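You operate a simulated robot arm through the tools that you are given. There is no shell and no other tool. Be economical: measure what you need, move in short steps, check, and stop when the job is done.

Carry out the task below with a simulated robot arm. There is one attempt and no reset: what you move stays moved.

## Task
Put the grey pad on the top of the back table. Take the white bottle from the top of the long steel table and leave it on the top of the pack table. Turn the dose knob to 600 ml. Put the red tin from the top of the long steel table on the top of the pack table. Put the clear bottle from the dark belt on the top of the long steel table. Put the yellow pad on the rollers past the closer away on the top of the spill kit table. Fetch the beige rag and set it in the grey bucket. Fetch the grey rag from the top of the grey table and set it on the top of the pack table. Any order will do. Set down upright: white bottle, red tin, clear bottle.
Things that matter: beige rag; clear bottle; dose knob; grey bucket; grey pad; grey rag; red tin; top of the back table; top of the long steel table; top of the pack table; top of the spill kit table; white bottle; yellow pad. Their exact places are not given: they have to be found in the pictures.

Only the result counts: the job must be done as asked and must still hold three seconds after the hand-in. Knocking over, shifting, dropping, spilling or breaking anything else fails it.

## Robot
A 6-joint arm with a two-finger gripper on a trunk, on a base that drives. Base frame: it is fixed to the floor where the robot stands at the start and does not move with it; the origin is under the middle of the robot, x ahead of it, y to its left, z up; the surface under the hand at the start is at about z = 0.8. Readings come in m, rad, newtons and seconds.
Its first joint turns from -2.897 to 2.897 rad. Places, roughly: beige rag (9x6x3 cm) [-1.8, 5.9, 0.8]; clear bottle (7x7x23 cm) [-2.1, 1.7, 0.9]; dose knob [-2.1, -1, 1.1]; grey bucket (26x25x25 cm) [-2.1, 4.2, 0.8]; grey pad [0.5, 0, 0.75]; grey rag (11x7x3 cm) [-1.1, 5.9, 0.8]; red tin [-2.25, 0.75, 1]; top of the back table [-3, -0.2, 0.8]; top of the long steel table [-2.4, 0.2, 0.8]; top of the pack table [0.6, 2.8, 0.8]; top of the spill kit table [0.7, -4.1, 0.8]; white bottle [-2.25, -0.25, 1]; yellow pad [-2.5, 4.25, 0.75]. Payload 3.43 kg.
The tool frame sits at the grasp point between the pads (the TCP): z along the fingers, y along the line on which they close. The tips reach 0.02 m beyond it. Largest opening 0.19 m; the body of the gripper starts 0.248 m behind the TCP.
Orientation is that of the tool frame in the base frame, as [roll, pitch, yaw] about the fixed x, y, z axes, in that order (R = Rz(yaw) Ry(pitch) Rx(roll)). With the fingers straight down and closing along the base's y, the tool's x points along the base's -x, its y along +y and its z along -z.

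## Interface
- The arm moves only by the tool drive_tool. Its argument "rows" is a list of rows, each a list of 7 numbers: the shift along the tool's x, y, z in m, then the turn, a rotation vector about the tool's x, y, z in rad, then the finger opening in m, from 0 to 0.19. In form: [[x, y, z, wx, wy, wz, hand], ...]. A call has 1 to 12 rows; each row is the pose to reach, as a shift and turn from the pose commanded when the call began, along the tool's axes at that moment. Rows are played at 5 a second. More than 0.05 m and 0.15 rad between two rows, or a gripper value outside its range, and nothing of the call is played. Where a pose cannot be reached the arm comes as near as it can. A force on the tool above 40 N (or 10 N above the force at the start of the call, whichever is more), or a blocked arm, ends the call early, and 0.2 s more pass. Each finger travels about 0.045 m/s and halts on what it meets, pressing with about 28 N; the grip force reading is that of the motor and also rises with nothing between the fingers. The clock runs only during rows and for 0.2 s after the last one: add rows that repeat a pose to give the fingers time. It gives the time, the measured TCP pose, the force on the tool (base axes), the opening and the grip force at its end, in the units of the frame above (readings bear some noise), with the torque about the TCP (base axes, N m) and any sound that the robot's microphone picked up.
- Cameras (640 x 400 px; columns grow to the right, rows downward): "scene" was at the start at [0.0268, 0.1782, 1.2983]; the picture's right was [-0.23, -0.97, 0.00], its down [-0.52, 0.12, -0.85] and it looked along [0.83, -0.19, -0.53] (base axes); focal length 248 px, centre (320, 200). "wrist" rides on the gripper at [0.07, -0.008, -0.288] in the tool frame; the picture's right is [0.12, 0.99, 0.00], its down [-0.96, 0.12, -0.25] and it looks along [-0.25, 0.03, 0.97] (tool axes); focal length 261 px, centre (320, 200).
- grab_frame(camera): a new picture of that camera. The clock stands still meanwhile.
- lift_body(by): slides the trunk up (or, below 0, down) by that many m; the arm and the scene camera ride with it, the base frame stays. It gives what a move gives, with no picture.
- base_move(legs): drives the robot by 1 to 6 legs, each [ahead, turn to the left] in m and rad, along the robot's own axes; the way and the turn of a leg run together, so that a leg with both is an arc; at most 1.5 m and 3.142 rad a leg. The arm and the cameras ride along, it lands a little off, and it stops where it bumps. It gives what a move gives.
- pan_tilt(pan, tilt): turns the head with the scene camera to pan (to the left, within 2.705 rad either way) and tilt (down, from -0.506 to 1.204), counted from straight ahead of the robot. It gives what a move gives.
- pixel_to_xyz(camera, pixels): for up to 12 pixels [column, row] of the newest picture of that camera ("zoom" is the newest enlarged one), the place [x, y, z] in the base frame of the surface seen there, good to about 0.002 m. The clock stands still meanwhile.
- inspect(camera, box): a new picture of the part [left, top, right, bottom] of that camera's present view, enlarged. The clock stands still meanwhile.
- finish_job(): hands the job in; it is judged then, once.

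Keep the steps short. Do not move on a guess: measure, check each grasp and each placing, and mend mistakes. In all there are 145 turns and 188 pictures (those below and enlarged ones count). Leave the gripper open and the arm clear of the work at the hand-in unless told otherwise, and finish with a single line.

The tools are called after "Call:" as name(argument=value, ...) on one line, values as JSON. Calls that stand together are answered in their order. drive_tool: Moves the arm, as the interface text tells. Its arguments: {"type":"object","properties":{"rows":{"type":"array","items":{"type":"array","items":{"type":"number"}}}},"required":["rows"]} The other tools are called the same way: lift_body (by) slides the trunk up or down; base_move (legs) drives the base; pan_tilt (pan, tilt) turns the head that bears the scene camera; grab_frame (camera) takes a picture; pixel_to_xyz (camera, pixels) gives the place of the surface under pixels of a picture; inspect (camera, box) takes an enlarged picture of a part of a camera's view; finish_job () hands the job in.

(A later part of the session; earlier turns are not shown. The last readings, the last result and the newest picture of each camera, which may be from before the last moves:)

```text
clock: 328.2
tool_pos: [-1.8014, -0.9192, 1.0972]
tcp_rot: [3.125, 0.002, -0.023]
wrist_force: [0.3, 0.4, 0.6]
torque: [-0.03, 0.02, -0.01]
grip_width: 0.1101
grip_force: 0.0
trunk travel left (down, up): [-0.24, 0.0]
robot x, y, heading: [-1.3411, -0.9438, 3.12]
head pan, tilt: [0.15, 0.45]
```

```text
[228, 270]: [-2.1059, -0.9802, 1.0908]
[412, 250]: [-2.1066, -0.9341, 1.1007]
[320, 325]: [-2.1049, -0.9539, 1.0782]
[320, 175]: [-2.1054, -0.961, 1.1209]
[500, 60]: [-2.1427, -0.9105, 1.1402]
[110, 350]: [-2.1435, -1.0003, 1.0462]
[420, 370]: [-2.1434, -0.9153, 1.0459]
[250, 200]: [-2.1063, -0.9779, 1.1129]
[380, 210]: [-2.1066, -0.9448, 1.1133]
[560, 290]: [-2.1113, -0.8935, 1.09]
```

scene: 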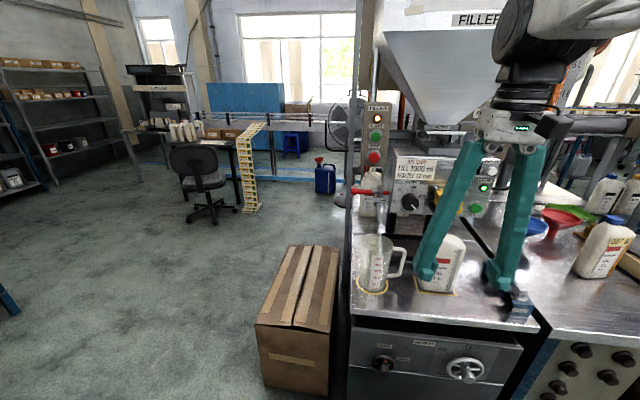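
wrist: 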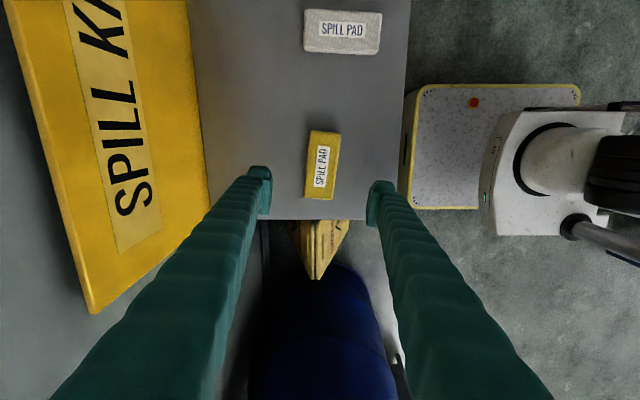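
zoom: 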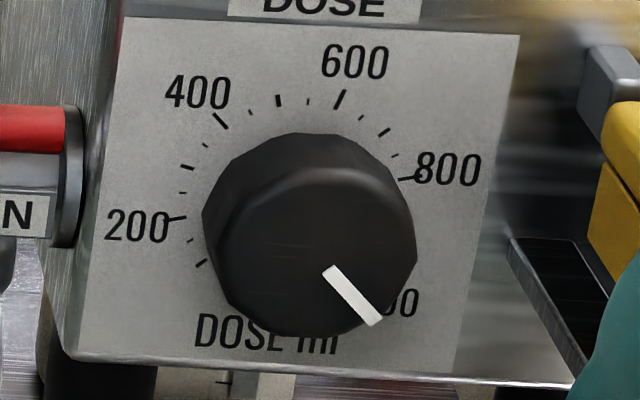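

Dial plane x=-2.143, knob face x≈-2.105, axis at (y -0.958, z 1.097), radius ≈0.025. Scale: 600 is 15° clockwise of up; the pointer is at ≈136° (1000). So a turn of about 120° counter-clockwise. I back the base 0.2 m for room, then swing the tool horizontal.

Call:
base_move(legs=[[-0.2, 0]])

Call:
drive_tool(rows=[[-0.028, 0, -0.005, 0, -0.1428, 0, 0.09], [-0.056, 0, -0.01, 0, -0.2856, 0, 0.09], [-0.084, 0, -0.015, 0, -0.4284, 0, 0.09], [-0.112, 0, -0.02, 0, -0.5712, 0, 0.09], [-0.14, 0, -0.025, 0, -0.714, 0, 0.09], [-0.168, 0, -0.03, 0, -0.8568, 0, 0.09], [-0.196, 0, -0.035, 0, -0.9996, 0, 0.09], [-0.224, 0, -0.04, 0, -1.1424, 0, 0.09], [-0.252, 0, -0.045, 0, -1.2852, 0, 0.09], [-0.28, 0, -0.05, 0, -1.428, 0, 0.09], [-0.3, 0, -0.05, 0, -1.5708, 0, 0.09]])

Call:
grab_frame(camera="scene")

Call:
grab_frame(camera="wrist")

```text
clock: 329.8
tool_pos: [-1.5992, -0.9235, 1.098]
tcp_rot: [3.126, 0.002, -0.024]
wrist_force: [-1.1, -0.1, -0.3]
torque: [0.02, -0.04, 0.02]
grip_width: 0.1098
grip_force: 0.0
trunk travel left (down, up): [-0.24, 0.0]
robot x, y, heading: [-1.1415, -0.9446, 3.121]
head pan, tilt: [0.15, 0.45]
```

```text
clock: 332.4
tool_pos: [-1.8603, -1.0886, 1.0887]
tcp_rot: [2.592, 1.219, -0.017]
wrist_force: [-0.7, -0.6, 0.7]
torque: [-0.04, -0.02, 0.01]
grip_width: 0.09
grip_force: 0.0
out of reach, approached as far as the arm can: row 8, 9, 10, 11
trunk travel left (down, up): [-0.24, 0.0]
robot x, y, heading: [-1.1388, -0.9474, 3.121]
head pan, tilt: [0.15, 0.45]
stopped in row 11: the arm was blocked; the commanded pose is now the measured one
```

```text
130 pictures are left
```

scene: 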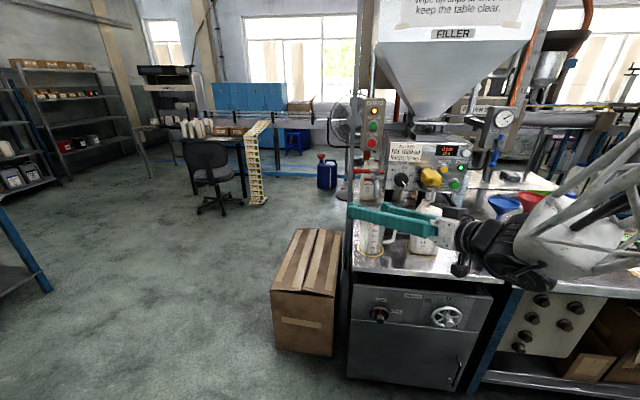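

```text
129 pictures are left
```

wrist: 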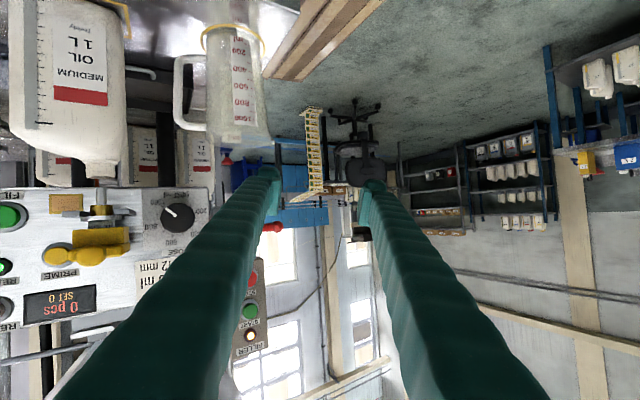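

The arm could not reach that pose and twisted aside. I bring it back to a plain 1.0 rad forward tilt first.

Call:
drive_tool(rows=[[-0.011, -0.025, -0.023, 0.11, 0.043, 0.011, 0.09], [-0.022, -0.051, -0.046, 0.219, 0.086, 0.023, 0.09], [-0.033, -0.076, -0.068, 0.329, 0.129, 0.034, 0.09], [-0.044, -0.102, -0.091, 0.438, 0.172, 0.046, 0.09], [-0.055, -0.127, -0.114, 0.548, 0.215, 0.057, 0.09]])

Call:
base_move(legs=[[-0.15, 0]])

Call:
grab_frame(camera="scene")

```text
clock: 333.6
tool_pos: [-1.8485, -0.9419, 1.1534]
tcp_rot: [2.984, 1.024, -0.131]
wrist_force: [1.0, 1.4, -1.5]
torque: [-0.16, 0.28, 0.18]
grip_width: 0.09
grip_force: 0.2
out of reach, approached as far as the arm can: row 5
trunk travel left (down, up): [-0.24, 0.0]
robot x, y, heading: [-1.1431, -0.9461, 3.121]
head pan, tilt: [0.15, 0.45]
```

```text
clock: 335.0
tool_pos: [-1.6906, -0.9356, 1.1433]
tcp_rot: [3.118, 1.005, -0.006]
wrist_force: [0.5, -0.2, -0.5]
torque: [0.02, 0.0, 0.0]
grip_width: 0.0902
grip_force: 0.1
trunk travel left (down, up): [-0.24, 0.0]
robot x, y, heading: [-0.9894, -0.9487, 3.115]
head pan, tilt: [0.15, 0.45]
```

```text
128 pictures are left
```

scene: 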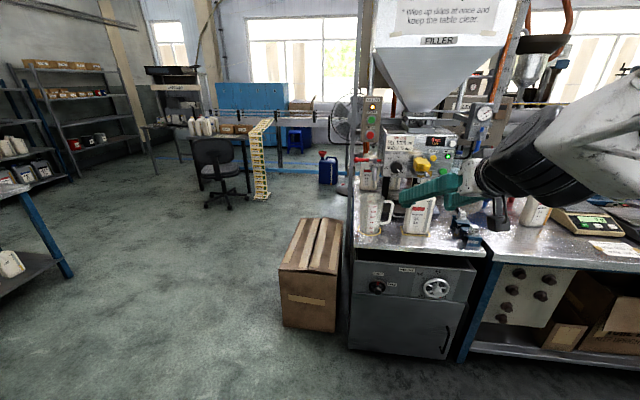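

Recovered. Now I extend 0.2 m forward while tilting the last 0.565 rad.

Call:
drive_tool(rows=[[-0.021, 0, 0.034, 0, 0, 0, 0.09], [-0.043, 0, 0.068, 0, 0, 0, 0.09], [-0.064, 0, 0.101, 0, -0.113, 0, 0.09], [-0.086, 0, 0.135, 0, -0.226, 0, 0.09], [-0.107, 0, 0.169, 0, -0.339, 0, 0.09], [-0.107, 0, 0.169, 0, -0.452, 0, 0.09], [-0.107, 0, 0.169, 0, -0.565, 0, 0.09]])

```text
clock: 336.8
tool_pos: [-1.8809, -0.9532, 1.1338]
tcp_rot: [-2.003, 1.513, 1.334]
wrist_force: [0.2, -1.1, 0.0]
torque: [0.0, 0.0, 0.0]
grip_width: 0.0904
grip_force: 0.1
out of reach, approached as far as the arm can: row 3, 4, 5, 6, 7
trunk travel left (down, up): [-0.24, 0.0]
robot x, y, heading: [-0.9852, -0.9499, 3.119]
head pan, tilt: [0.15, 0.45]
stopped in row 7: the arm was blocked; the commanded pose is now the measured one
```

Almost horizontal now, 0.19 rad off in yaw. I measure nearby obstacles before going on.

Call:
inspect(camera="scene", box=[345, 120, 465, 240])

Call:
grab_frame(camera="wrist")

```text
3.33 times, centred on (405, 180) of scene
```

zoom: 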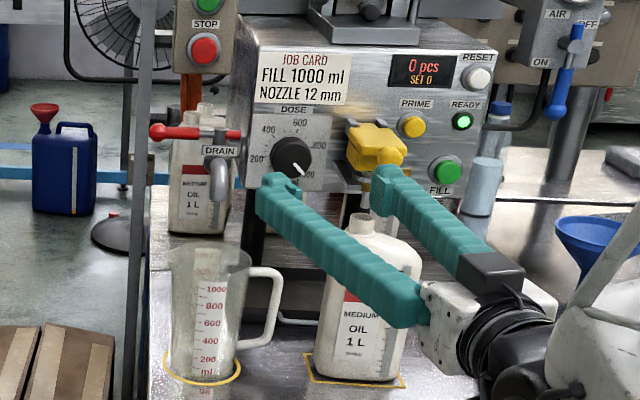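

```text
126 pictures are left
```

wrist: 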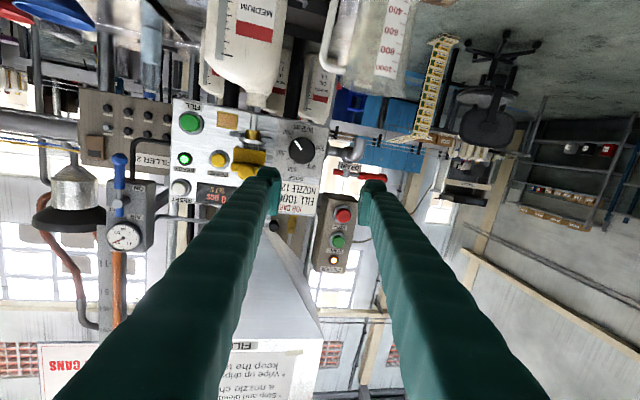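

Call:
pixel_to_xyz(camera="zoom", pixels=[[360, 150], [350, 135], [375, 160], [395, 150], [160, 130], [230, 133], [360, 215], [250, 265], [215, 165], [345, 178], [290, 155]])

Call:
pixel_to_xyz(camera="wrist", pixels=[[262, 155], [235, 170], [265, 178], [300, 150], [375, 178], [340, 175], [250, 100], [253, 135]])

```text
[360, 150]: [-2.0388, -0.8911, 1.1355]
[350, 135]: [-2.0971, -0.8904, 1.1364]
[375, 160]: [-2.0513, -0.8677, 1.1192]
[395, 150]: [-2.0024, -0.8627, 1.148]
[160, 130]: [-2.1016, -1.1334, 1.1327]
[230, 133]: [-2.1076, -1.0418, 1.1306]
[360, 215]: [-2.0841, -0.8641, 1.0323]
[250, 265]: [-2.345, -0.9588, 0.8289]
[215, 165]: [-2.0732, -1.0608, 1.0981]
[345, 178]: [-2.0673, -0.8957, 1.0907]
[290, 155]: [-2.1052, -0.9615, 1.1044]
```

```text
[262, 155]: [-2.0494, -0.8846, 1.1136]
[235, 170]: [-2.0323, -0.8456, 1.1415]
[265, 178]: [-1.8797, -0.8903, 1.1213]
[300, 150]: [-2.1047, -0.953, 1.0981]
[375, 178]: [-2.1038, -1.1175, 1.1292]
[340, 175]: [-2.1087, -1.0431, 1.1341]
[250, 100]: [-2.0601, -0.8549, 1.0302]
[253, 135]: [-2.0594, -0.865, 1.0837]
```

Yellow valve: y≥-0.895 and out to x≈-2.00; drain handle y≤-1.04. So finger closing near vertical is best: I'll turn in two 60° bites. First I correct the yaw while extending 0.06 m and lowering to z 1.097.

Call:
drive_tool(rows=[[0.01, -0.003, 0.02, 0.05, 0, 0, 0.09], [0.02, -0.006, 0.04, 0.1, 0, 0, 0.09], [0.036, -0.008, 0.06, 0.19, -0.013, 0, 0.09]])

```text
clock: 337.6
tool_pos: [-1.9414, -0.9041, 1.1183]
tcp_rot: [-2.829, 1.544, 0.393]
wrist_force: [1.6, 0.3, 2.3]
torque: [0.02, -0.24, -0.06]
grip_width: 0.09
grip_force: 0.0
out of reach, approached as far as the arm can: row 1, 2, 3
trunk travel left (down, up): [-0.24, 0.0]
robot x, y, heading: [-0.9863, -0.9511, 3.12]
head pan, tilt: [0.15, 0.45]
```

Reach is poor with the trunk up. I back off 0.2 m, lower the trunk 0.2 m, and let the arm rise again.

Call:
base_move(legs=[[-0.2, 0]])

Call:
lift_body(by=-0.2)

Call:
drive_tool(rows=[[-0.04, 0, 0, 0, 0, 0, 0.09], [-0.08, 0, 0, 0.02, 0, 0, 0.09], [-0.12, 0, 0, 0.04, 0, 0, 0.09], [-0.16, 0, 0, 0.06, 0, 0, 0.09], [-0.18, 0, 0, 0.08, 0, 0, 0.09]])

```text
clock: 339.2
tool_pos: [-1.7425, -0.9095, 1.1171]
tcp_rot: [-2.83, 1.545, 0.392]
wrist_force: [-0.5, 0.4, 0.2]
torque: [0.0, 0.02, -0.01]
grip_width: 0.09
grip_force: 0.1
trunk travel left (down, up): [-0.24, 0.0]
robot x, y, heading: [-0.7895, -0.9538, 3.122]
head pan, tilt: [0.15, 0.45]
```

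```text
clock: 341.4
tool_pos: [-1.7416, -0.9104, 0.9194]
tcp_rot: [-2.831, 1.543, 0.394]
wrist_force: [0.0, 0.7, 1.0]
torque: [-0.03, 0.01, 0.0]
grip_width: 0.0903
grip_force: 0.0
trunk travel left (down, up): [-0.04, 0.2]
robot x, y, heading: [-0.7895, -0.9557, 3.113]
head pan, tilt: [0.15, 0.45]
```

```text
clock: 342.6
tool_pos: [-1.7449, -0.8975, 1.1004]
tcp_rot: [-2.833, 1.54, 0.333]
wrist_force: [0.8, -0.4, -0.5]
torque: [0.0, 0.06, 0.01]
grip_width: 0.0901
grip_force: 0.1
out of reach, approached as far as the arm can: row 4, 5
trunk travel left (down, up): [-0.04, 0.2]
robot x, y, heading: [-0.7898, -0.953, 3.117]
head pan, tilt: [0.15, 0.45]
```

Now near horizontal. I turn -1.05 rad about the tool axis to set the fingers 30° from vertical.

Call:
drive_tool(rows=[[0, 0, 0, 0, 0, -0.15, 0.09], [0, 0, 0, 0, 0, -0.3, 0.09], [0, 0, 0, 0, 0, -0.45, 0.09], [0, 0, 0, 0, 0, -0.6, 0.09], [0, 0, 0, 0, 0, -0.75, 0.09], [0, 0, 0, 0, 0, -0.9, 0.09], [0, 0, 0, 0, 0, -1.05, 0.09]])

Call:
grab_frame(camera="wrist")

Call:
grab_frame(camera="scene")

```text
clock: 344.1
tool_pos: [-1.7429, -0.8889, 1.104]
tcp_rot: [-1.866, 1.47, 1.292]
wrist_force: [0.4, 0.6, -0.3]
torque: [0.01, 0.0, -0.01]
grip_width: 0.0904
grip_force: 0.1
out of reach, approached as far as the arm can: row 1, 2, 3, 4, 5, 6, 7
trunk travel left (down, up): [-0.04, 0.2]
robot x, y, heading: [-0.7903, -0.9574, 3.121]
head pan, tilt: [0.15, 0.45]
```

```text
125 pictures are left
```

wrist: 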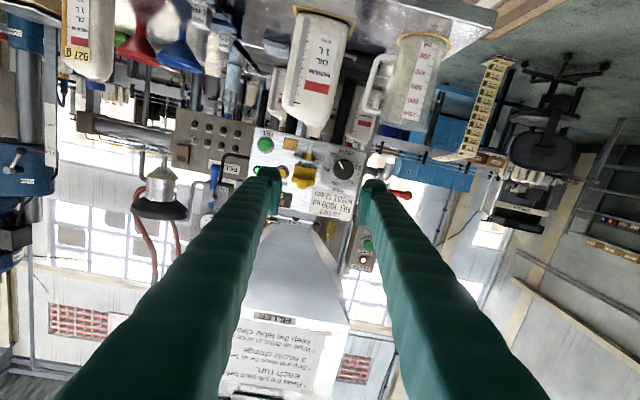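

```text
124 pictures are left
```

scene: 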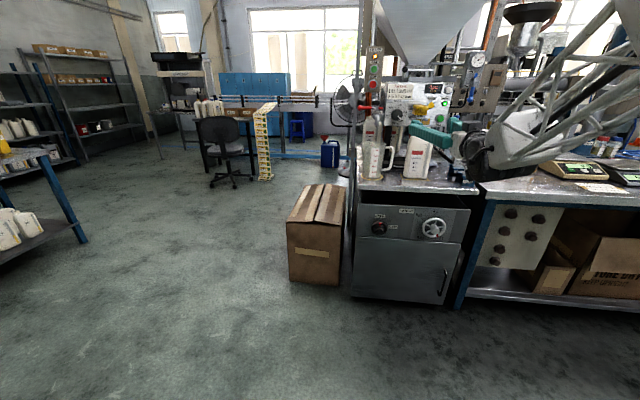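

Negative rotation is barred (joint limit). I try the other sense: +1.05 rad.

Call:
drive_tool(rows=[[0, 0, 0, 0, 0, 0.15, 0.09], [0, 0, 0, 0, 0, 0.3, 0.09], [0, 0, 0, 0, 0, 0.45, 0.09], [0, 0, 0, 0, 0, 0.6, 0.09], [0, 0, 0, 0, 0, 0.75, 0.09], [0, 0, 0, 0, 0, 0.9, 0.09], [0, 0, 0, 0, 0, 1.05, 0.09]])

Call:
grab_frame(camera="wrist")

```text
clock: 345.8
tool_pos: [-1.7432, -0.89, 1.1047]
tcp_rot: [1.608, 0.616, -1.535]
wrist_force: [-0.3, 0.3, 0.1]
torque: [0.03, 0.03, 0.02]
grip_width: 0.0903
grip_force: 0.2
trunk travel left (down, up): [-0.04, 0.2]
robot x, y, heading: [-0.7883, -0.954, 3.117]
head pan, tilt: [0.15, 0.45]
```

```text
123 pictures are left
```

wrist: 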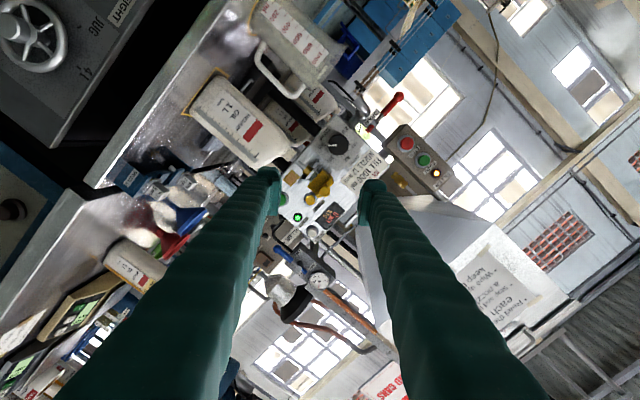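

Positive rotation works (fingers now at -35° from vertical). I turn a further +1.13 rad to bring them to +30°.

Call:
drive_tool(rows=[[0, 0, 0, 0, 0, 0.141, 0.07], [0, 0, 0, 0, 0, 0.283, 0.07], [0, 0, 0, 0, 0, 0.424, 0.07], [0, 0, 0, 0, 0, 0.565, 0.07], [0, 0, 0, 0, 0, 0.706, 0.07], [0, 0, 0, 0, 0, 0.848, 0.07], [0, 0, 0, 0, 0, 0.989, 0.07], [0, 0, 0, 0, 0, 1.13, 0.07]])

Call:
base_move(legs=[[0.12, 0]])

```text
clock: 347.6
tool_pos: [-1.7431, -0.8899, 1.1054]
tcp_rot: [1.607, -0.513, -1.572]
wrist_force: [0.2, 0.1, 0.1]
torque: [-0.01, 0.02, -0.01]
grip_width: 0.07
grip_force: 0.0
trunk travel left (down, up): [-0.04, 0.2]
robot x, y, heading: [-0.7871, -0.9541, 3.114]
head pan, tilt: [0.15, 0.45]
```

```text
clock: 348.8
tool_pos: [-1.8664, -0.89, 1.1046]
tcp_rot: [1.606, -0.513, -1.57]
wrist_force: [-0.3, 0.1, -0.2]
torque: [-0.01, 0.0, 0.02]
grip_width: 0.0699
grip_force: 0.0
trunk travel left (down, up): [-0.04, 0.2]
robot x, y, heading: [-0.9141, -0.9488, 3.124]
head pan, tilt: [0.15, 0.45]
```

Call:
drive_tool(rows=[[0.028, -0.02, 0.001, -0.018, 0, 0, 0.07], [0.0555, -0.04, 0.0015, -0.035, 0, 0, 0.07], [0.0555, -0.04, 0.0015, -0.035, 0, 0, 0.07]])

Call:
grab_frame(camera="wrist")

```text
clock: 349.6
tool_pos: [-1.8638, -0.9232, 1.1059]
tcp_rot: [1.585, -0.513, -1.519]
wrist_force: [0.0, -0.4, -0.7]
torque: [-0.01, 0.0, 0.03]
grip_width: 0.07
grip_force: 0.0
out of reach, approached as far as the arm can: row 1, 2, 3
trunk travel left (down, up): [-0.04, 0.2]
robot x, y, heading: [-0.9107, -0.9497, 3.117]
head pan, tilt: [0.15, 0.45]
```

```text
122 pictures are left
```

wrist: 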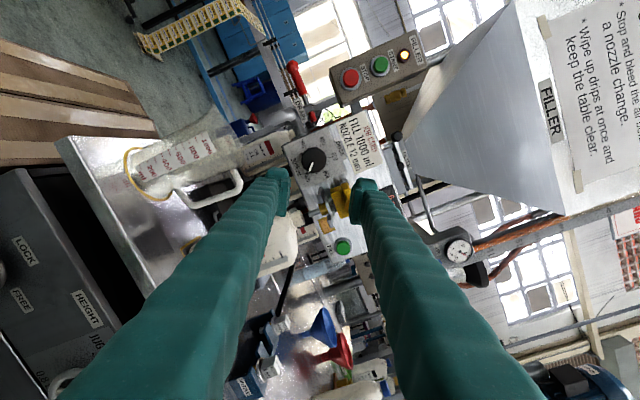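

The arm wants the target slightly to its right. I shift the base ~0.09 m toward -y with a back-and-forth.

Call:
base_move(legs=[[-0.1, 0], [0, -0.3], [-0.3, 0], [0, 0.3], [0.38, 0]])

```text
clock: 356.5
tool_pos: [-1.8572, -0.9879, 1.1052]
tcp_rot: [1.586, -0.512, -1.543]
wrist_force: [-0.2, 0.4, -0.9]
torque: [0.0, 0.01, 0.01]
grip_width: 0.0698
grip_force: 0.1
trunk travel left (down, up): [-0.04, 0.2]
robot x, y, heading: [-0.9089, -1.038, 3.094]
head pan, tilt: [0.15, 0.45]
```

Call:
drive_tool(rows=[[-0.015, 0.004, 0, -0.015, -0.012, 0, 0.07], [-0.03, 0.0077, -0.001, -0.0285, -0.024, 0, 0.07], [-0.03, 0.0077, -0.001, -0.0285, -0.024, 0, 0.07]])

Call:
grab_frame(camera="wrist")

```text
clock: 357.3
tool_pos: [-1.8582, -0.9566, 1.0977]
tcp_rot: [1.573, -0.51, -1.566]
wrist_force: [0.2, -0.4, -0.1]
torque: [-0.01, 0.0, 0.04]
grip_width: 0.0698
grip_force: 0.1
trunk travel left (down, up): [-0.04, 0.2]
robot x, y, heading: [-0.9094, -1.0417, 3.098]
head pan, tilt: [0.15, 0.45]
```

```text
121 pictures are left
```

wrist: 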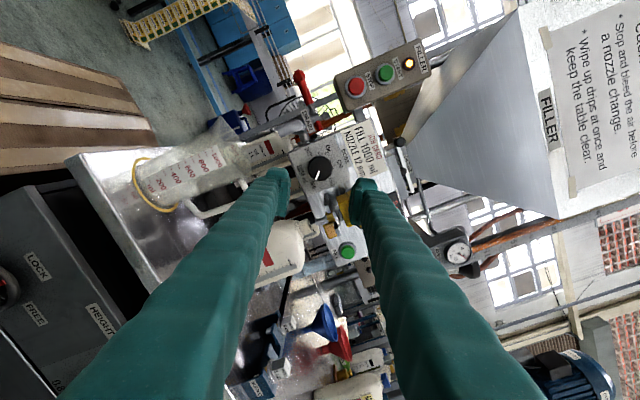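

Aligned: (-1.858,-0.957,1.098) pointing -x. I bias y by -0.008 and drive the base 0.17 m ahead, then check.

Call:
drive_tool(rows=[[0.007, -0.004, 0, 0, 0, 0, 0.062], [0.007, -0.004, 0, 0, 0, 0, 0.062]])

Call:
base_move(legs=[[0.17, 0]])

Call:
grab_frame(camera="wrist")

Call:
inspect(camera="scene", box=[340, 120, 500, 240])

```text
clock: 357.9
tool_pos: [-1.8579, -0.9621, 1.0974]
tcp_rot: [1.575, -0.513, -1.561]
wrist_force: [-0.8, 0.8, 0.2]
torque: [0.0, -0.02, 0.02]
grip_width: 0.0618
grip_force: 0.1
out of reach, approached as far as the arm can: row 1, 2
trunk travel left (down, up): [-0.04, 0.2]
robot x, y, heading: [-0.9053, -1.0356, 3.096]
head pan, tilt: [0.15, 0.45]
```

```text
clock: 359.4
tool_pos: [-2.0323, -0.9508, 1.0987]
tcp_rot: [1.574, -0.511, -1.565]
wrist_force: [0.1, -0.8, 0.1]
torque: [0.05, 0.01, 0.03]
grip_width: 0.0617
grip_force: 0.1
trunk travel left (down, up): [-0.04, 0.2]
robot x, y, heading: [-1.081, -1.0292, 3.091]
head pan, tilt: [0.15, 0.45]
```

```text
120 pictures are left
```

wrist: 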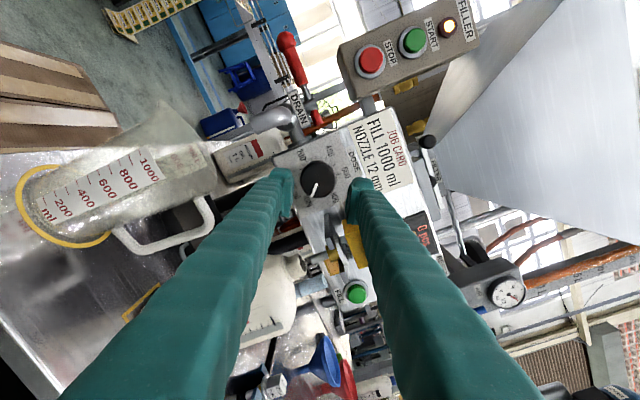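

```text
3.33 times, centred on (420, 180) of scene
```

zoom: 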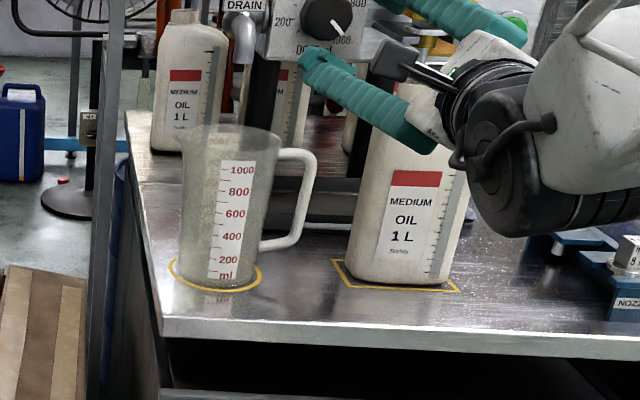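

Call:
drive_tool(rows=[[0.0051, -0.005, 0.02, 0, 0, 0, 0.064], [0.0051, -0.005, 0.04, 0, 0, 0, 0.064], [0.0051, -0.005, 0.06, 0, 0, 0, 0.064]])

Call:
grab_frame(camera="wrist")

```text
clock: 360.1
tool_pos: [-2.0909, -0.953, 1.0979]
tcp_rot: [1.576, -0.51, -1.555]
wrist_force: [0.1, 0.1, 0.3]
torque: [-0.02, -0.05, -0.05]
grip_width: 0.0641
grip_force: 0.0
out of reach, approached as far as the arm can: row 3
trunk travel left (down, up): [-0.04, 0.2]
robot x, y, heading: [-1.0794, -1.0273, 3.093]
head pan, tilt: [0.15, 0.45]
```

```text
118 pictures are left
```

wrist: 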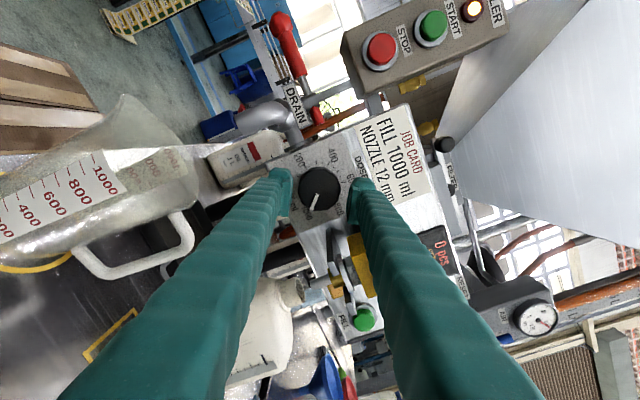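

The knob is between the fingertips. I creep the base 0.022 m ahead with a 0.005 rad left turn to centre it.

Call:
base_move(legs=[[0.022, 0.005]])

Call:
grab_frame(camera="wrist")

```text
clock: 360.9
tool_pos: [-2.1138, -0.9565, 1.0959]
tcp_rot: [1.576, -0.512, -1.551]
wrist_force: [0.0, -0.3, 0.7]
torque: [-0.02, -0.01, -0.01]
grip_width: 0.064
grip_force: 0.2
trunk travel left (down, up): [-0.04, 0.2]
robot x, y, heading: [-1.1056, -1.0276, 3.1]
head pan, tilt: [0.15, 0.45]
```

```text
117 pictures are left
```

wrist: 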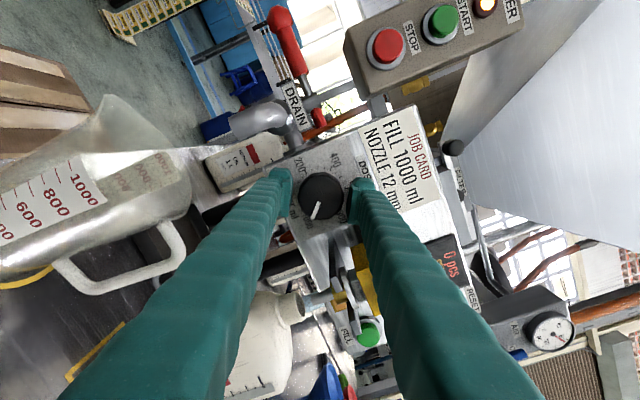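

Centred. I close on the knob.

Call:
drive_tool(rows=[[0, 0, 0, 0, 0, 0, 0.05], [0, 0, 0, 0, 0, 0, 0.04], [0, 0, 0, 0, 0, 0, 0.03], [0, 0, 0, 0, 0, 0, 0.03]])

Call:
drive_tool(rows=[[0, 0, 0, 0, 0, -0.1, 0.03], [0, 0, 0, 0, 0, -0.2, 0.03], [0, 0, 0, 0, 0, -0.3, 0.03], [0, 0, 0, 0, 0, -0.4, 0.03], [0, 0, 0, 0, 0, -0.5, 0.03], [0, 0, 0, 0, 0, -0.6, 0.03], [0, 0, 0, 0, 0, -0.7, 0.03], [0, 0, 0, 0, 0, -0.8, 0.03], [0, 0, 0, 0, 0, -0.9, 0.03], [0, 0, 0, 0, 0, -1.0, 0.03], [0, 0, 0, 0, 0, -1.05, 0.03]])

Call:
grab_frame(camera="wrist")

```text
clock: 361.9
tool_pos: [-2.1147, -0.9569, 1.0982]
tcp_rot: [1.574, -0.512, -1.551]
wrist_force: [-4.2, 2.4, 7.0]
torque: [0.01, 0.09, -0.09]
grip_width: 0.0496
grip_force: 45.2
trunk travel left (down, up): [-0.04, 0.2]
robot x, y, heading: [-1.1046, -1.0302, 3.103]
head pan, tilt: [0.15, 0.45]
```

```text
clock: 364.4
tool_pos: [-2.1122, -0.957, 1.0991]
tcp_rot: [1.573, 0.538, -1.545]
wrist_force: [-14.0, 1.5, 28.8]
torque: [-0.04, 0.21, -0.04]
grip_width: 0.0494
grip_force: 45.2
trunk travel left (down, up): [-0.04, 0.2]
robot x, y, heading: [-1.1035, -1.026, 3.101]
head pan, tilt: [0.15, 0.45]
```

```text
116 pictures are left
```

wrist: 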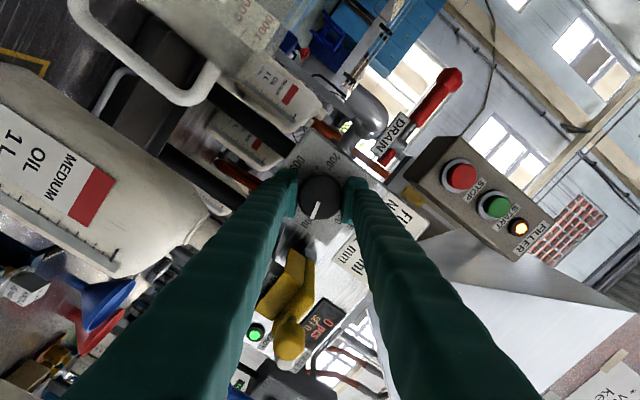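

The knob followed the hand 60°. I open, turn the hand back, and look at the pointer.

Call:
drive_tool(rows=[[0, 0, 0, 0, 0, 0, 0.064], [0, 0, 0, 0, 0, 0, 0.064], [0, 0, 0, 0, 0, 0.13, 0.064], [0, 0, 0, 0, 0, 0.26, 0.064], [0, 0, 0, 0, 0, 0.39, 0.064], [0, 0, 0, 0, 0, 0.52, 0.064], [0, 0, 0, 0, 0, 0.65, 0.064], [0, 0, 0, 0, 0, 0.78, 0.064], [0, 0, 0, 0, 0, 0.91, 0.064], [0, 0, 0, 0, 0, 1.04, 0.064], [0, 0, 0, 0, 0, 1.05, 0.064]])

Call:
inspect(camera="wrist", box=[270, 140, 370, 240])

```text
clock: 366.8
tool_pos: [-2.1144, -0.9581, 1.0966]
tcp_rot: [1.577, -0.513, -1.55]
wrist_force: [-0.3, 0.2, 0.5]
torque: [-0.01, 0.04, 0.02]
grip_width: 0.0641
grip_force: 0.0
trunk travel left (down, up): [-0.04, 0.2]
robot x, y, heading: [-1.0993, -1.0289, 3.1]
head pan, tilt: [0.15, 0.45]
```

```text
4.00 times, centred on (320, 190) of wrist
```

zoom: 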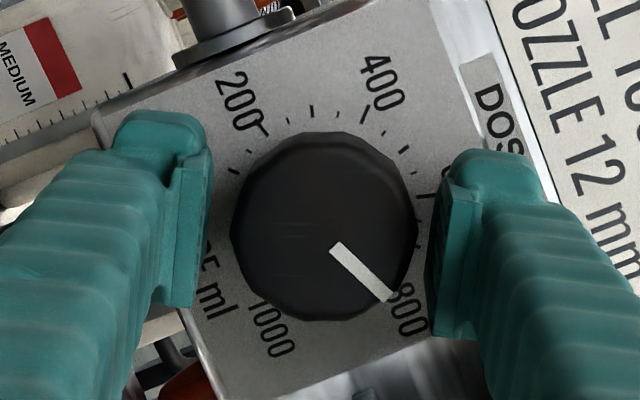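

Call:
pixel_to_xyz(camera="zoom", pixels=[[337, 249], [387, 296], [265, 128], [367, 112], [418, 245], [400, 280], [324, 225]])

```text
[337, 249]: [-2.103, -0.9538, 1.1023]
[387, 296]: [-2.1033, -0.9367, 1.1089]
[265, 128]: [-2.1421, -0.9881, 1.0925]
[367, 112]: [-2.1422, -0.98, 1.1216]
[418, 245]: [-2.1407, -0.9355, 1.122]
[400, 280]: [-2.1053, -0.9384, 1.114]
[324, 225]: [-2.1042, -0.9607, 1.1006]
```

The pointer is at about 66–69° (just before 800). 600 lies at 15°. I grip again and turn -0.85 rad, then check.

Call:
drive_tool(rows=[[0, 0, 0, 0, 0, 0, 0.05], [0, 0, 0, 0, 0, 0, 0.04], [0, 0, 0, 0, 0, 0, 0.03], [0, 0, 0, 0, 0, 0, 0.03], [0, 0, 0, 0, 0, -0.12, 0.03], [0, 0, 0, 0, 0, -0.24, 0.03], [0, 0, 0, 0, 0, -0.36, 0.03], [0, 0, 0, 0, 0, -0.48, 0.03], [0, 0, 0, 0, 0, -0.6, 0.03], [0, 0, 0, 0, 0, -0.72, 0.03], [0, 0, 0, 0, 0, -0.82, 0.03], [0, 0, 0, 0, 0, -0.85, 0.03]])

Call:
drive_tool(rows=[[0, 0, 0, 0, 0, 0, 0.05], [0, 0, 0, 0, 0, 0, 0.066], [0, 0, 0, 0, 0, 0, 0.066]])

Call:
inspect(camera="wrist", box=[270, 140, 370, 240])

```text
clock: 369.4
tool_pos: [-2.1141, -0.9574, 1.0984]
tcp_rot: [1.575, 0.34, -1.547]
wrist_force: [-10.8, 0.7, 22.6]
torque: [-0.02, 0.19, -0.06]
grip_width: 0.0495
grip_force: 45.4
trunk travel left (down, up): [-0.04, 0.2]
robot x, y, heading: [-1.1078, -1.0281, 3.101]
head pan, tilt: [0.15, 0.45]
```

```text
clock: 370.1
tool_pos: [-2.1139, -0.957, 1.0973]
tcp_rot: [1.578, 0.338, -1.546]
wrist_force: [0.4, 0.4, -0.1]
torque: [0.02, -0.02, 0.02]
grip_width: 0.0659
grip_force: 0.0
trunk travel left (down, up): [-0.04, 0.2]
robot x, y, heading: [-1.1031, -1.0318, 3.104]
head pan, tilt: [0.15, 0.45]
```

```text
4.00 times, centred on (320, 190) of wrist
```

zoom: 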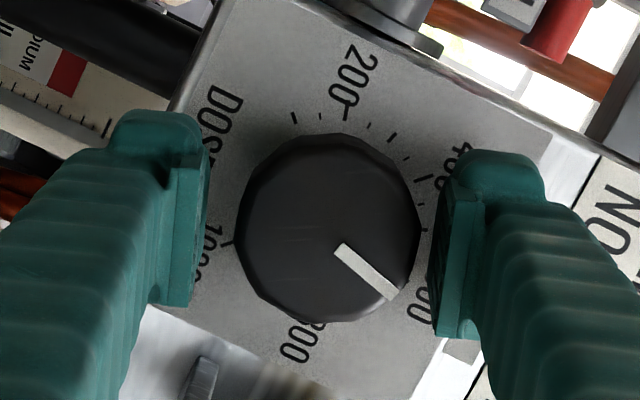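

Call:
inspect(camera="scene", box=[380, 80, 480, 160])

```text
5.00 times, centred on (430, 120) of scene
```

zoom: 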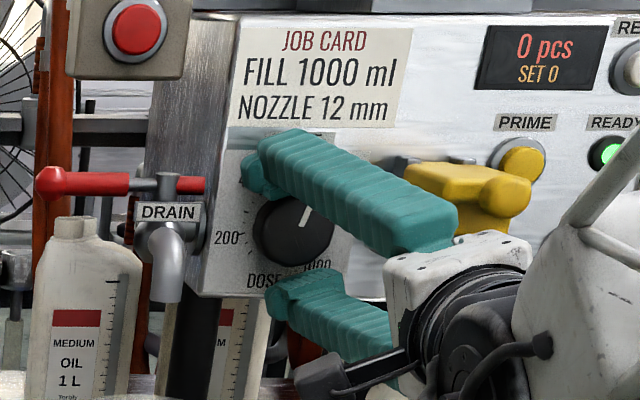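

Call:
inspect(camera="scene", box=[411, 113, 439, 137])

Call:
pixel_to_xyz(camera="scene", pixels=[[425, 126]])

```text
16.00 times, centred on (425, 125) of scene
```

zoom: 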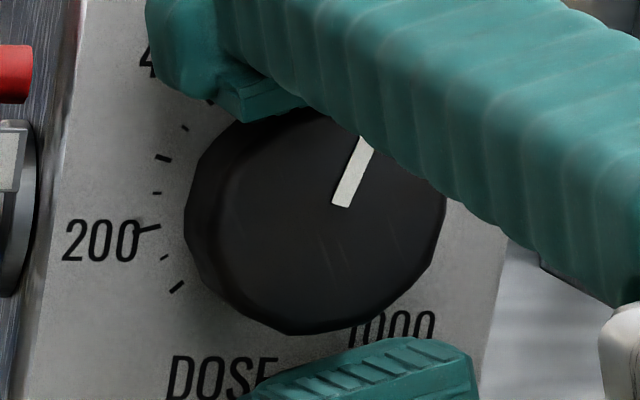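

```text
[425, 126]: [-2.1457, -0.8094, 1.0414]
```

Fingers hide part of the dial. I back off 0.12 m for a clear view.

Call:
base_move(legs=[[-0.12, 0]])

Call:
pan_tilt(pan=0.1, tilt=0.1)

Call:
grab_frame(camera="scene")

Call:
inspect(camera="wrist", box=[280, 140, 360, 230])

```text
clock: 371.4
tool_pos: [-1.9925, -0.964, 1.0961]
tcp_rot: [1.577, 0.337, -1.541]
wrist_force: [0.4, 0.0, 0.1]
torque: [-0.02, -0.01, -0.04]
grip_width: 0.066
grip_force: 0.0
trunk travel left (down, up): [-0.04, 0.2]
robot x, y, heading: [-0.9832, -1.0339, 3.101]
head pan, tilt: [0.15, 0.45]
```

```text
clock: 372.2
tool_pos: [-1.9935, -0.9648, 1.0971]
tcp_rot: [1.575, 0.338, -1.543]
wrist_force: [0.6, -0.7, -0.6]
torque: [0.03, 0.03, 0.02]
grip_width: 0.0659
grip_force: 0.1
trunk travel left (down, up): [-0.04, 0.2]
robot x, y, heading: [-0.9852, -1.0338, 3.103]
head pan, tilt: [0.099, 0.099]
```

```text
111 pictures are left
```

scene: 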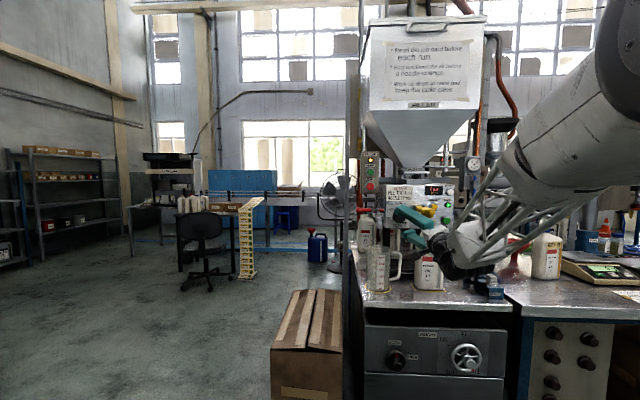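

```text
4.44 times, centred on (320, 185) of wrist
```

zoom: 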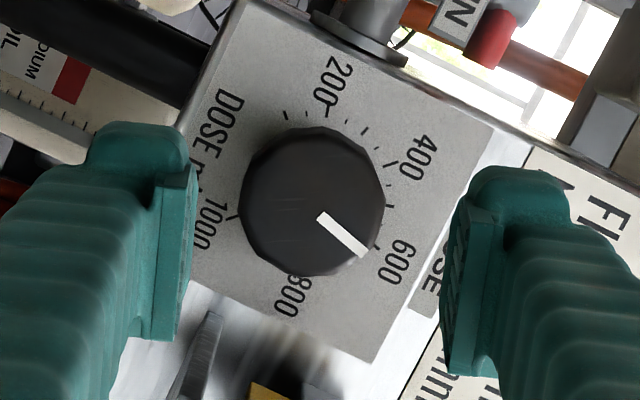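

Call:
pixel_to_xyz(camera="zoom", pixels=[[321, 217], [363, 254], [378, 246], [392, 165], [234, 217], [322, 110], [388, 205]])

Call:
inspect(camera="wrist", box=[305, 165, 345, 205])

```text
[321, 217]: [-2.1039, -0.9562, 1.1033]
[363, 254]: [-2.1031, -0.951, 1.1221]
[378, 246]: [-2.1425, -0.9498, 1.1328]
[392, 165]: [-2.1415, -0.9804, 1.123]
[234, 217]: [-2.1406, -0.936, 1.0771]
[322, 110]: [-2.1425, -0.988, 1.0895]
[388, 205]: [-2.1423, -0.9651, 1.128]
```

```text
10.00 times, centred on (325, 185) of wrist
```

zoom: 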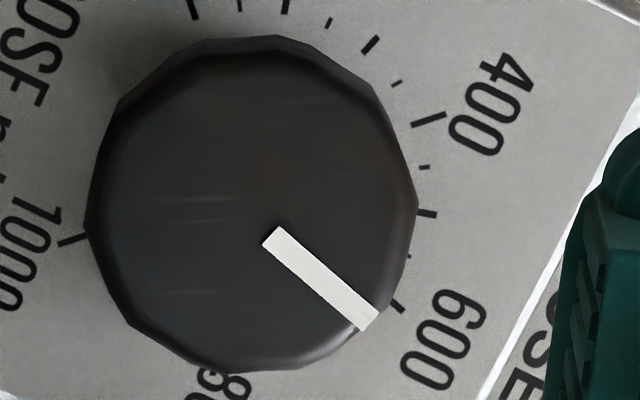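

Ticks measured in the last zoom: the 600 tick lies at 40.9°, the pointer at 41.5° in the picture — about 602 ml. The knob is set. I back away 0.3 m and swing the tool back to pointing down.

Call:
base_move(legs=[[-0.3, 0]])

Call:
drive_tool(rows=[[0, 0, -0.032, 0.1346, 0.0474, 0, 0.09], [0, 0, -0.064, 0.269, 0.0948, 0, 0.09], [0, 0, -0.095, 0.404, 0.142, 0, 0.09], [0, 0, -0.127, 0.5385, 0.1896, 0, 0.09], [0, 0, -0.159, 0.673, 0.237, 0, 0.09], [0, 0, -0.19, 0.808, 0.2844, 0, 0.09], [0, 0, -0.222, 0.942, 0.332, 0, 0.09], [0, 0, -0.254, 1.077, 0.379, 0, 0.09], [0, 0, -0.286, 1.212, 0.4266, 0, 0.09], [0, 0, -0.318, 1.346, 0.474, 0, 0.09], [0, 0, -0.35, 1.481, 0.5215, 0, 0.09]])

```text
clock: 374.3
tool_pos: [-1.6894, -0.9778, 1.0959]
tcp_rot: [1.577, 0.342, -1.541]
wrist_force: [-1.1, 0.6, 0.2]
torque: [0.01, 0.01, 0.02]
grip_width: 0.0658
grip_force: 0.1
trunk travel left (down, up): [-0.04, 0.2]
robot x, y, heading: [-0.6783, -1.0462, 3.106]
head pan, tilt: [0.099, 0.099]
```

```text
clock: 376.7
tool_pos: [-1.3363, -0.9685, 1.0977]
tcp_rot: [-3.135, -0.003, -1.205]
wrist_force: [0.2, -0.1, 1.1]
torque: [0.0, 0.17, 0.0]
grip_width: 0.0903
grip_force: 0.1
out of reach, approached as far as the arm can: row 3
trunk travel left (down, up): [-0.04, 0.2]
robot x, y, heading: [-0.676, -1.043, 3.1]
head pan, tilt: [0.099, 0.099]
```

Tool points down again. I raise the trunk 0.14 m and drive to face the white bottle at about (-1.3,-0.3).

Call:
lift_body(by=0.14)

Call:
base_move(legs=[[0, -0.79], [0.95, 0], [0, 0.83]])

Call:
pan_tilt(pan=0.0, tilt=0.6)

Call:
grab_frame(camera="scene")

Call:
grab_frame(camera="wrist")

```text
clock: 378.4
tool_pos: [-1.3376, -0.9689, 1.237]
tcp_rot: [-3.137, -0.001, -1.204]
wrist_force: [0.6, 0.4, 0.4]
torque: [0.02, 0.01, 0.01]
grip_width: 0.0901
grip_force: 0.1
trunk travel left (down, up): [-0.18, 0.06]
robot x, y, heading: [-0.6775, -1.0472, 3.109]
head pan, tilt: [0.099, 0.099]
```

```text
clock: 387.7
tool_pos: [-1.9998, -0.2878, 1.2365]
tcp_rot: [-3.136, 0.0, -1.181]
wrist_force: [0.3, -0.3, -0.5]
torque: [-0.02, 0.0, -0.01]
grip_width: 0.09
grip_force: 0.0
trunk travel left (down, up): [-0.18, 0.06]
robot x, y, heading: [-1.3376, -0.3508, 3.129]
head pan, tilt: [0.099, 0.099]
```

```text
clock: 388.6
tool_pos: [-1.9984, -0.2878, 1.2364]
tcp_rot: [-3.136, -0.002, -1.181]
wrist_force: [0.1, 0.0, 0.9]
torque: [-0.01, 0.0, -0.02]
grip_width: 0.0902
grip_force: 0.0
trunk travel left (down, up): [-0.18, 0.06]
robot x, y, heading: [-1.3381, -0.3526, 3.128]
head pan, tilt: [0.0, 0.6]
```

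```text
108 pictures are left
```

scene: 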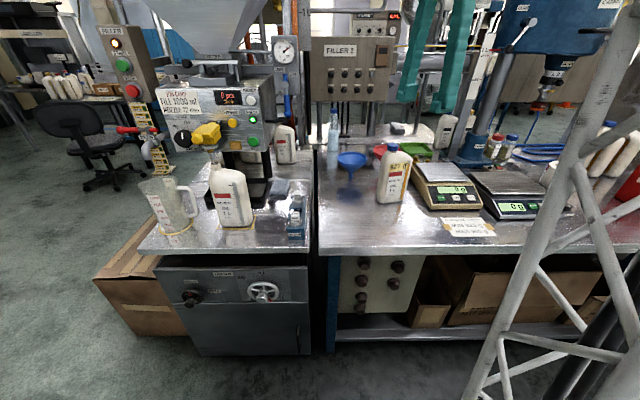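

```text
107 pictures are left
```

wrist: 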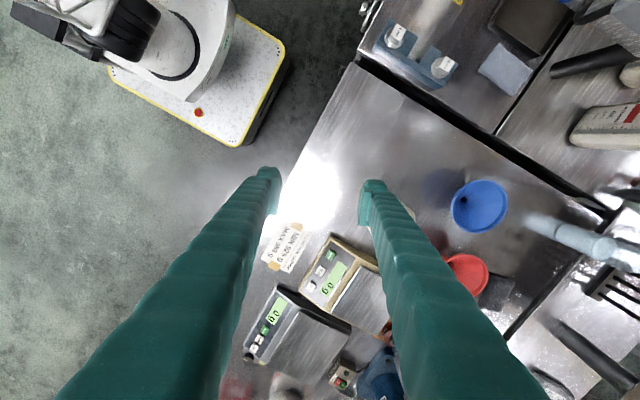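

Call:
inspect(camera="scene", box=[340, 130, 450, 220])

Call:
pixel_to_xyz(camera="zoom", pixels=[[303, 95], [275, 130], [330, 140], [250, 300], [300, 240], [340, 230], [375, 290], [295, 330], [235, 150], [410, 200]])

```text
4.44 times, centred on (395, 175) of scene
```

zoom: 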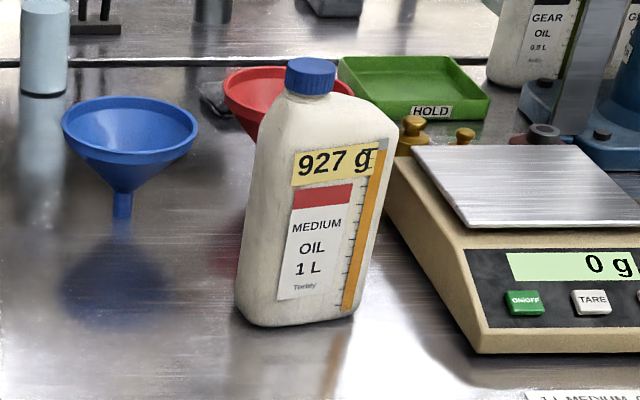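

```text
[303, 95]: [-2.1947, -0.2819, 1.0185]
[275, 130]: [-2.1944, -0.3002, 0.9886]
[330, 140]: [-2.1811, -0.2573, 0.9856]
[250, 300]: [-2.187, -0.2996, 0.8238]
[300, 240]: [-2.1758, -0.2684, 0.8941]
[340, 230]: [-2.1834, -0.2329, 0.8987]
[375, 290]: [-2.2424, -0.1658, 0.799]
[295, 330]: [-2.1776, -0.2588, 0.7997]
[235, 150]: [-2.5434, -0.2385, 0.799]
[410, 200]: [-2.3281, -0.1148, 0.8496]
```

Bottle: front face x≈-2.18, y -0.30..-0.215, cap top ≈1.04. I'll grip it front-to-back. I go above it with the tool turned so it closes along x.

Call:
drive_tool(rows=[[-0.021, 0.037, 0, 0, 0, 0.08, 0.12], [-0.042, 0.075, 0, 0, 0, 0.16, 0.14], [-0.063, 0.112, 0, 0, 0, 0.24, 0.15], [-0.084, 0.149, 0, 0, 0, 0.32, 0.15], [-0.1046, 0.186, 0, 0, 0, 0.39, 0.15]])

Call:
grab_frame(camera="wrist")

```text
clock: 389.8
tool_pos: [-2.2117, -0.2589, 1.2358]
tcp_rot: [-3.136, -0.001, -1.571]
wrist_force: [1.4, -1.3, 1.5]
torque: [0.06, 0.25, 0.02]
grip_width: 0.15
grip_force: 0.1
trunk travel left (down, up): [-0.18, 0.06]
robot x, y, heading: [-1.3393, -0.3471, 3.123]
head pan, tilt: [0.0, 0.6]
```

```text
105 pictures are left
```

wrist: 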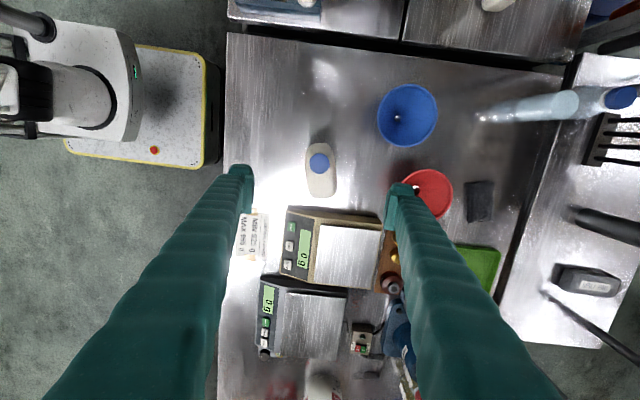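

Call:
pixel_to_xyz(camera="wrist", pixels=[[320, 161], [308, 165], [334, 165], [320, 194], [320, 144], [310, 190], [334, 192], [290, 210], [390, 185], [433, 175]])

```text
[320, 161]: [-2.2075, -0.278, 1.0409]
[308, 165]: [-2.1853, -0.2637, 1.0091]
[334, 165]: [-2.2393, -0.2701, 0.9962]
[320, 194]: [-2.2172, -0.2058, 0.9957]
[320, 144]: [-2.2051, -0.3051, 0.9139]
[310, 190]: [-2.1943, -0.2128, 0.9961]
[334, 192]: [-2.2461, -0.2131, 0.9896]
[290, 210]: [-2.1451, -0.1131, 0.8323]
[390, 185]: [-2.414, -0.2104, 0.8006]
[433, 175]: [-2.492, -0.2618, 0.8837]
```

Bottle centre (-2.213,-0.256), depth 0.06, turned ~8°. I go down to z 0.92 with a -0.15 rad turn and close.

Call:
drive_tool(rows=[[-0.004, 0.001, 0.02, 0, 0, -0.07, 0.13], [-0.004, 0.001, 0.05, 0, 0, -0.15, 0.13], [-0.004, 0.001, 0.09, 0, 0, -0.15, 0.13], [-0.004, 0.001, 0.13, 0, 0, -0.15, 0.13], [-0.004, 0.001, 0.17, 0, 0, -0.15, 0.13], [-0.004, 0.001, 0.21, 0, 0, -0.15, 0.13], [-0.004, 0.001, 0.25, 0, 0, -0.15, 0.13], [-0.004, 0.001, 0.29, 0, 0, -0.15, 0.13], [-0.004, 0.001, 0.316, 0, 0, -0.15, 0.13], [-0.004, 0.001, 0.316, 0, 0, -0.15, 0.13]])

Call:
drive_tool(rows=[[0, 0, 0, 0, 0, 0, 0.1], [0, 0, 0, 0, 0, 0, 0.08], [0, 0, 0, 0, 0, 0, 0.06], [0, 0, 0, 0, 0, 0, 0.045], [0, 0, 0, 0, 0, 0, 0.04], [0, 0, 0, 0, 0, 0, 0.04]])

```text
clock: 392.0
tool_pos: [-2.2119, -0.2576, 0.9202]
tcp_rot: [-3.136, 0.0, -1.421]
wrist_force: [0.2, -0.7, 0.8]
torque: [0.02, 0.01, 0.0]
grip_width: 0.1302
grip_force: 0.1
trunk travel left (down, up): [-0.18, 0.06]
robot x, y, heading: [-1.337, -0.3474, 3.127]
head pan, tilt: [0.0, 0.6]
```

```text
clock: 393.4
tool_pos: [-2.2132, -0.2574, 0.9217]
tcp_rot: [-3.137, -0.001, -1.42]
wrist_force: [-1.2, 0.1, 1.8]
torque: [0.0, 0.11, 0.18]
grip_width: 0.0632
grip_force: 28.1
trunk travel left (down, up): [-0.18, 0.06]
robot x, y, heading: [-1.3394, -0.3493, 3.129]
head pan, tilt: [0.0, 0.6]
```

Gripped (0.063 m, 28 N). I lift 0.22 m, then draw it back toward the robot.

Call:
drive_tool(rows=[[0, 0, -0.02, 0, 0, 0, 0.04], [0, 0, -0.05, 0, 0, 0, 0.04], [0, 0, -0.09, 0, 0, 0, 0.04], [0, 0, -0.13, 0, 0, 0, 0.04], [0, 0, -0.17, 0, 0, 0, 0.04], [0, 0, -0.22, 0, 0, 0, 0.04]])

Call:
drive_tool(rows=[[0, -0.04, 0, 0, 0, 0, 0.04], [0, -0.08, 0, 0, 0, 0, 0.04], [0, -0.12, 0, 0, 0, 0, 0.04], [0, -0.16, 0, 0, 0, 0, 0.04], [0, -0.2, 0, 0, 0, 0, 0.04], [0, -0.24, 0, 0, 0, 0, 0.04], [0, -0.28, 0, 0, 0, 0, 0.04], [0, -0.32, 0, 0, 0, 0, 0.04], [0, -0.36, 0, 0, 0, 0, 0.04], [0, -0.4, 0, 0, 0, 0, 0.04]])

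Call:
grab_frame(camera="wrist")

```text
clock: 394.8
tool_pos: [-2.2148, -0.2614, 1.1395]
tcp_rot: [-3.135, 0.0, -1.421]
wrist_force: [-0.8, 1.2, -9.5]
torque: [-0.04, -0.1, -0.01]
grip_width: 0.063
grip_force: 27.9
trunk travel left (down, up): [-0.18, 0.06]
robot x, y, heading: [-1.3391, -0.3515, 3.125]
head pan, tilt: [0.0, 0.6]
```

```text
clock: 397.0
tool_pos: [-1.8177, -0.2006, 1.1395]
tcp_rot: [-3.136, -0.001, -1.421]
wrist_force: [-1.0, 0.0, -10.1]
torque: [-0.08, -0.21, -0.01]
grip_width: 0.0629
grip_force: 28.3
trunk travel left (down, up): [-0.18, 0.06]
robot x, y, heading: [-1.3392, -0.3522, 3.132]
head pan, tilt: [0.0, 0.6]
```

```text
104 pictures are left
```

wrist: 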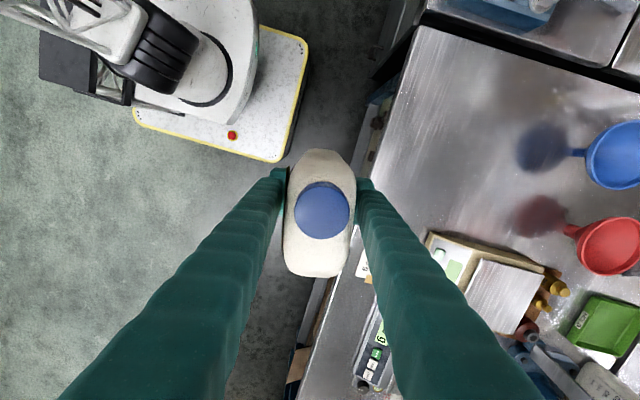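

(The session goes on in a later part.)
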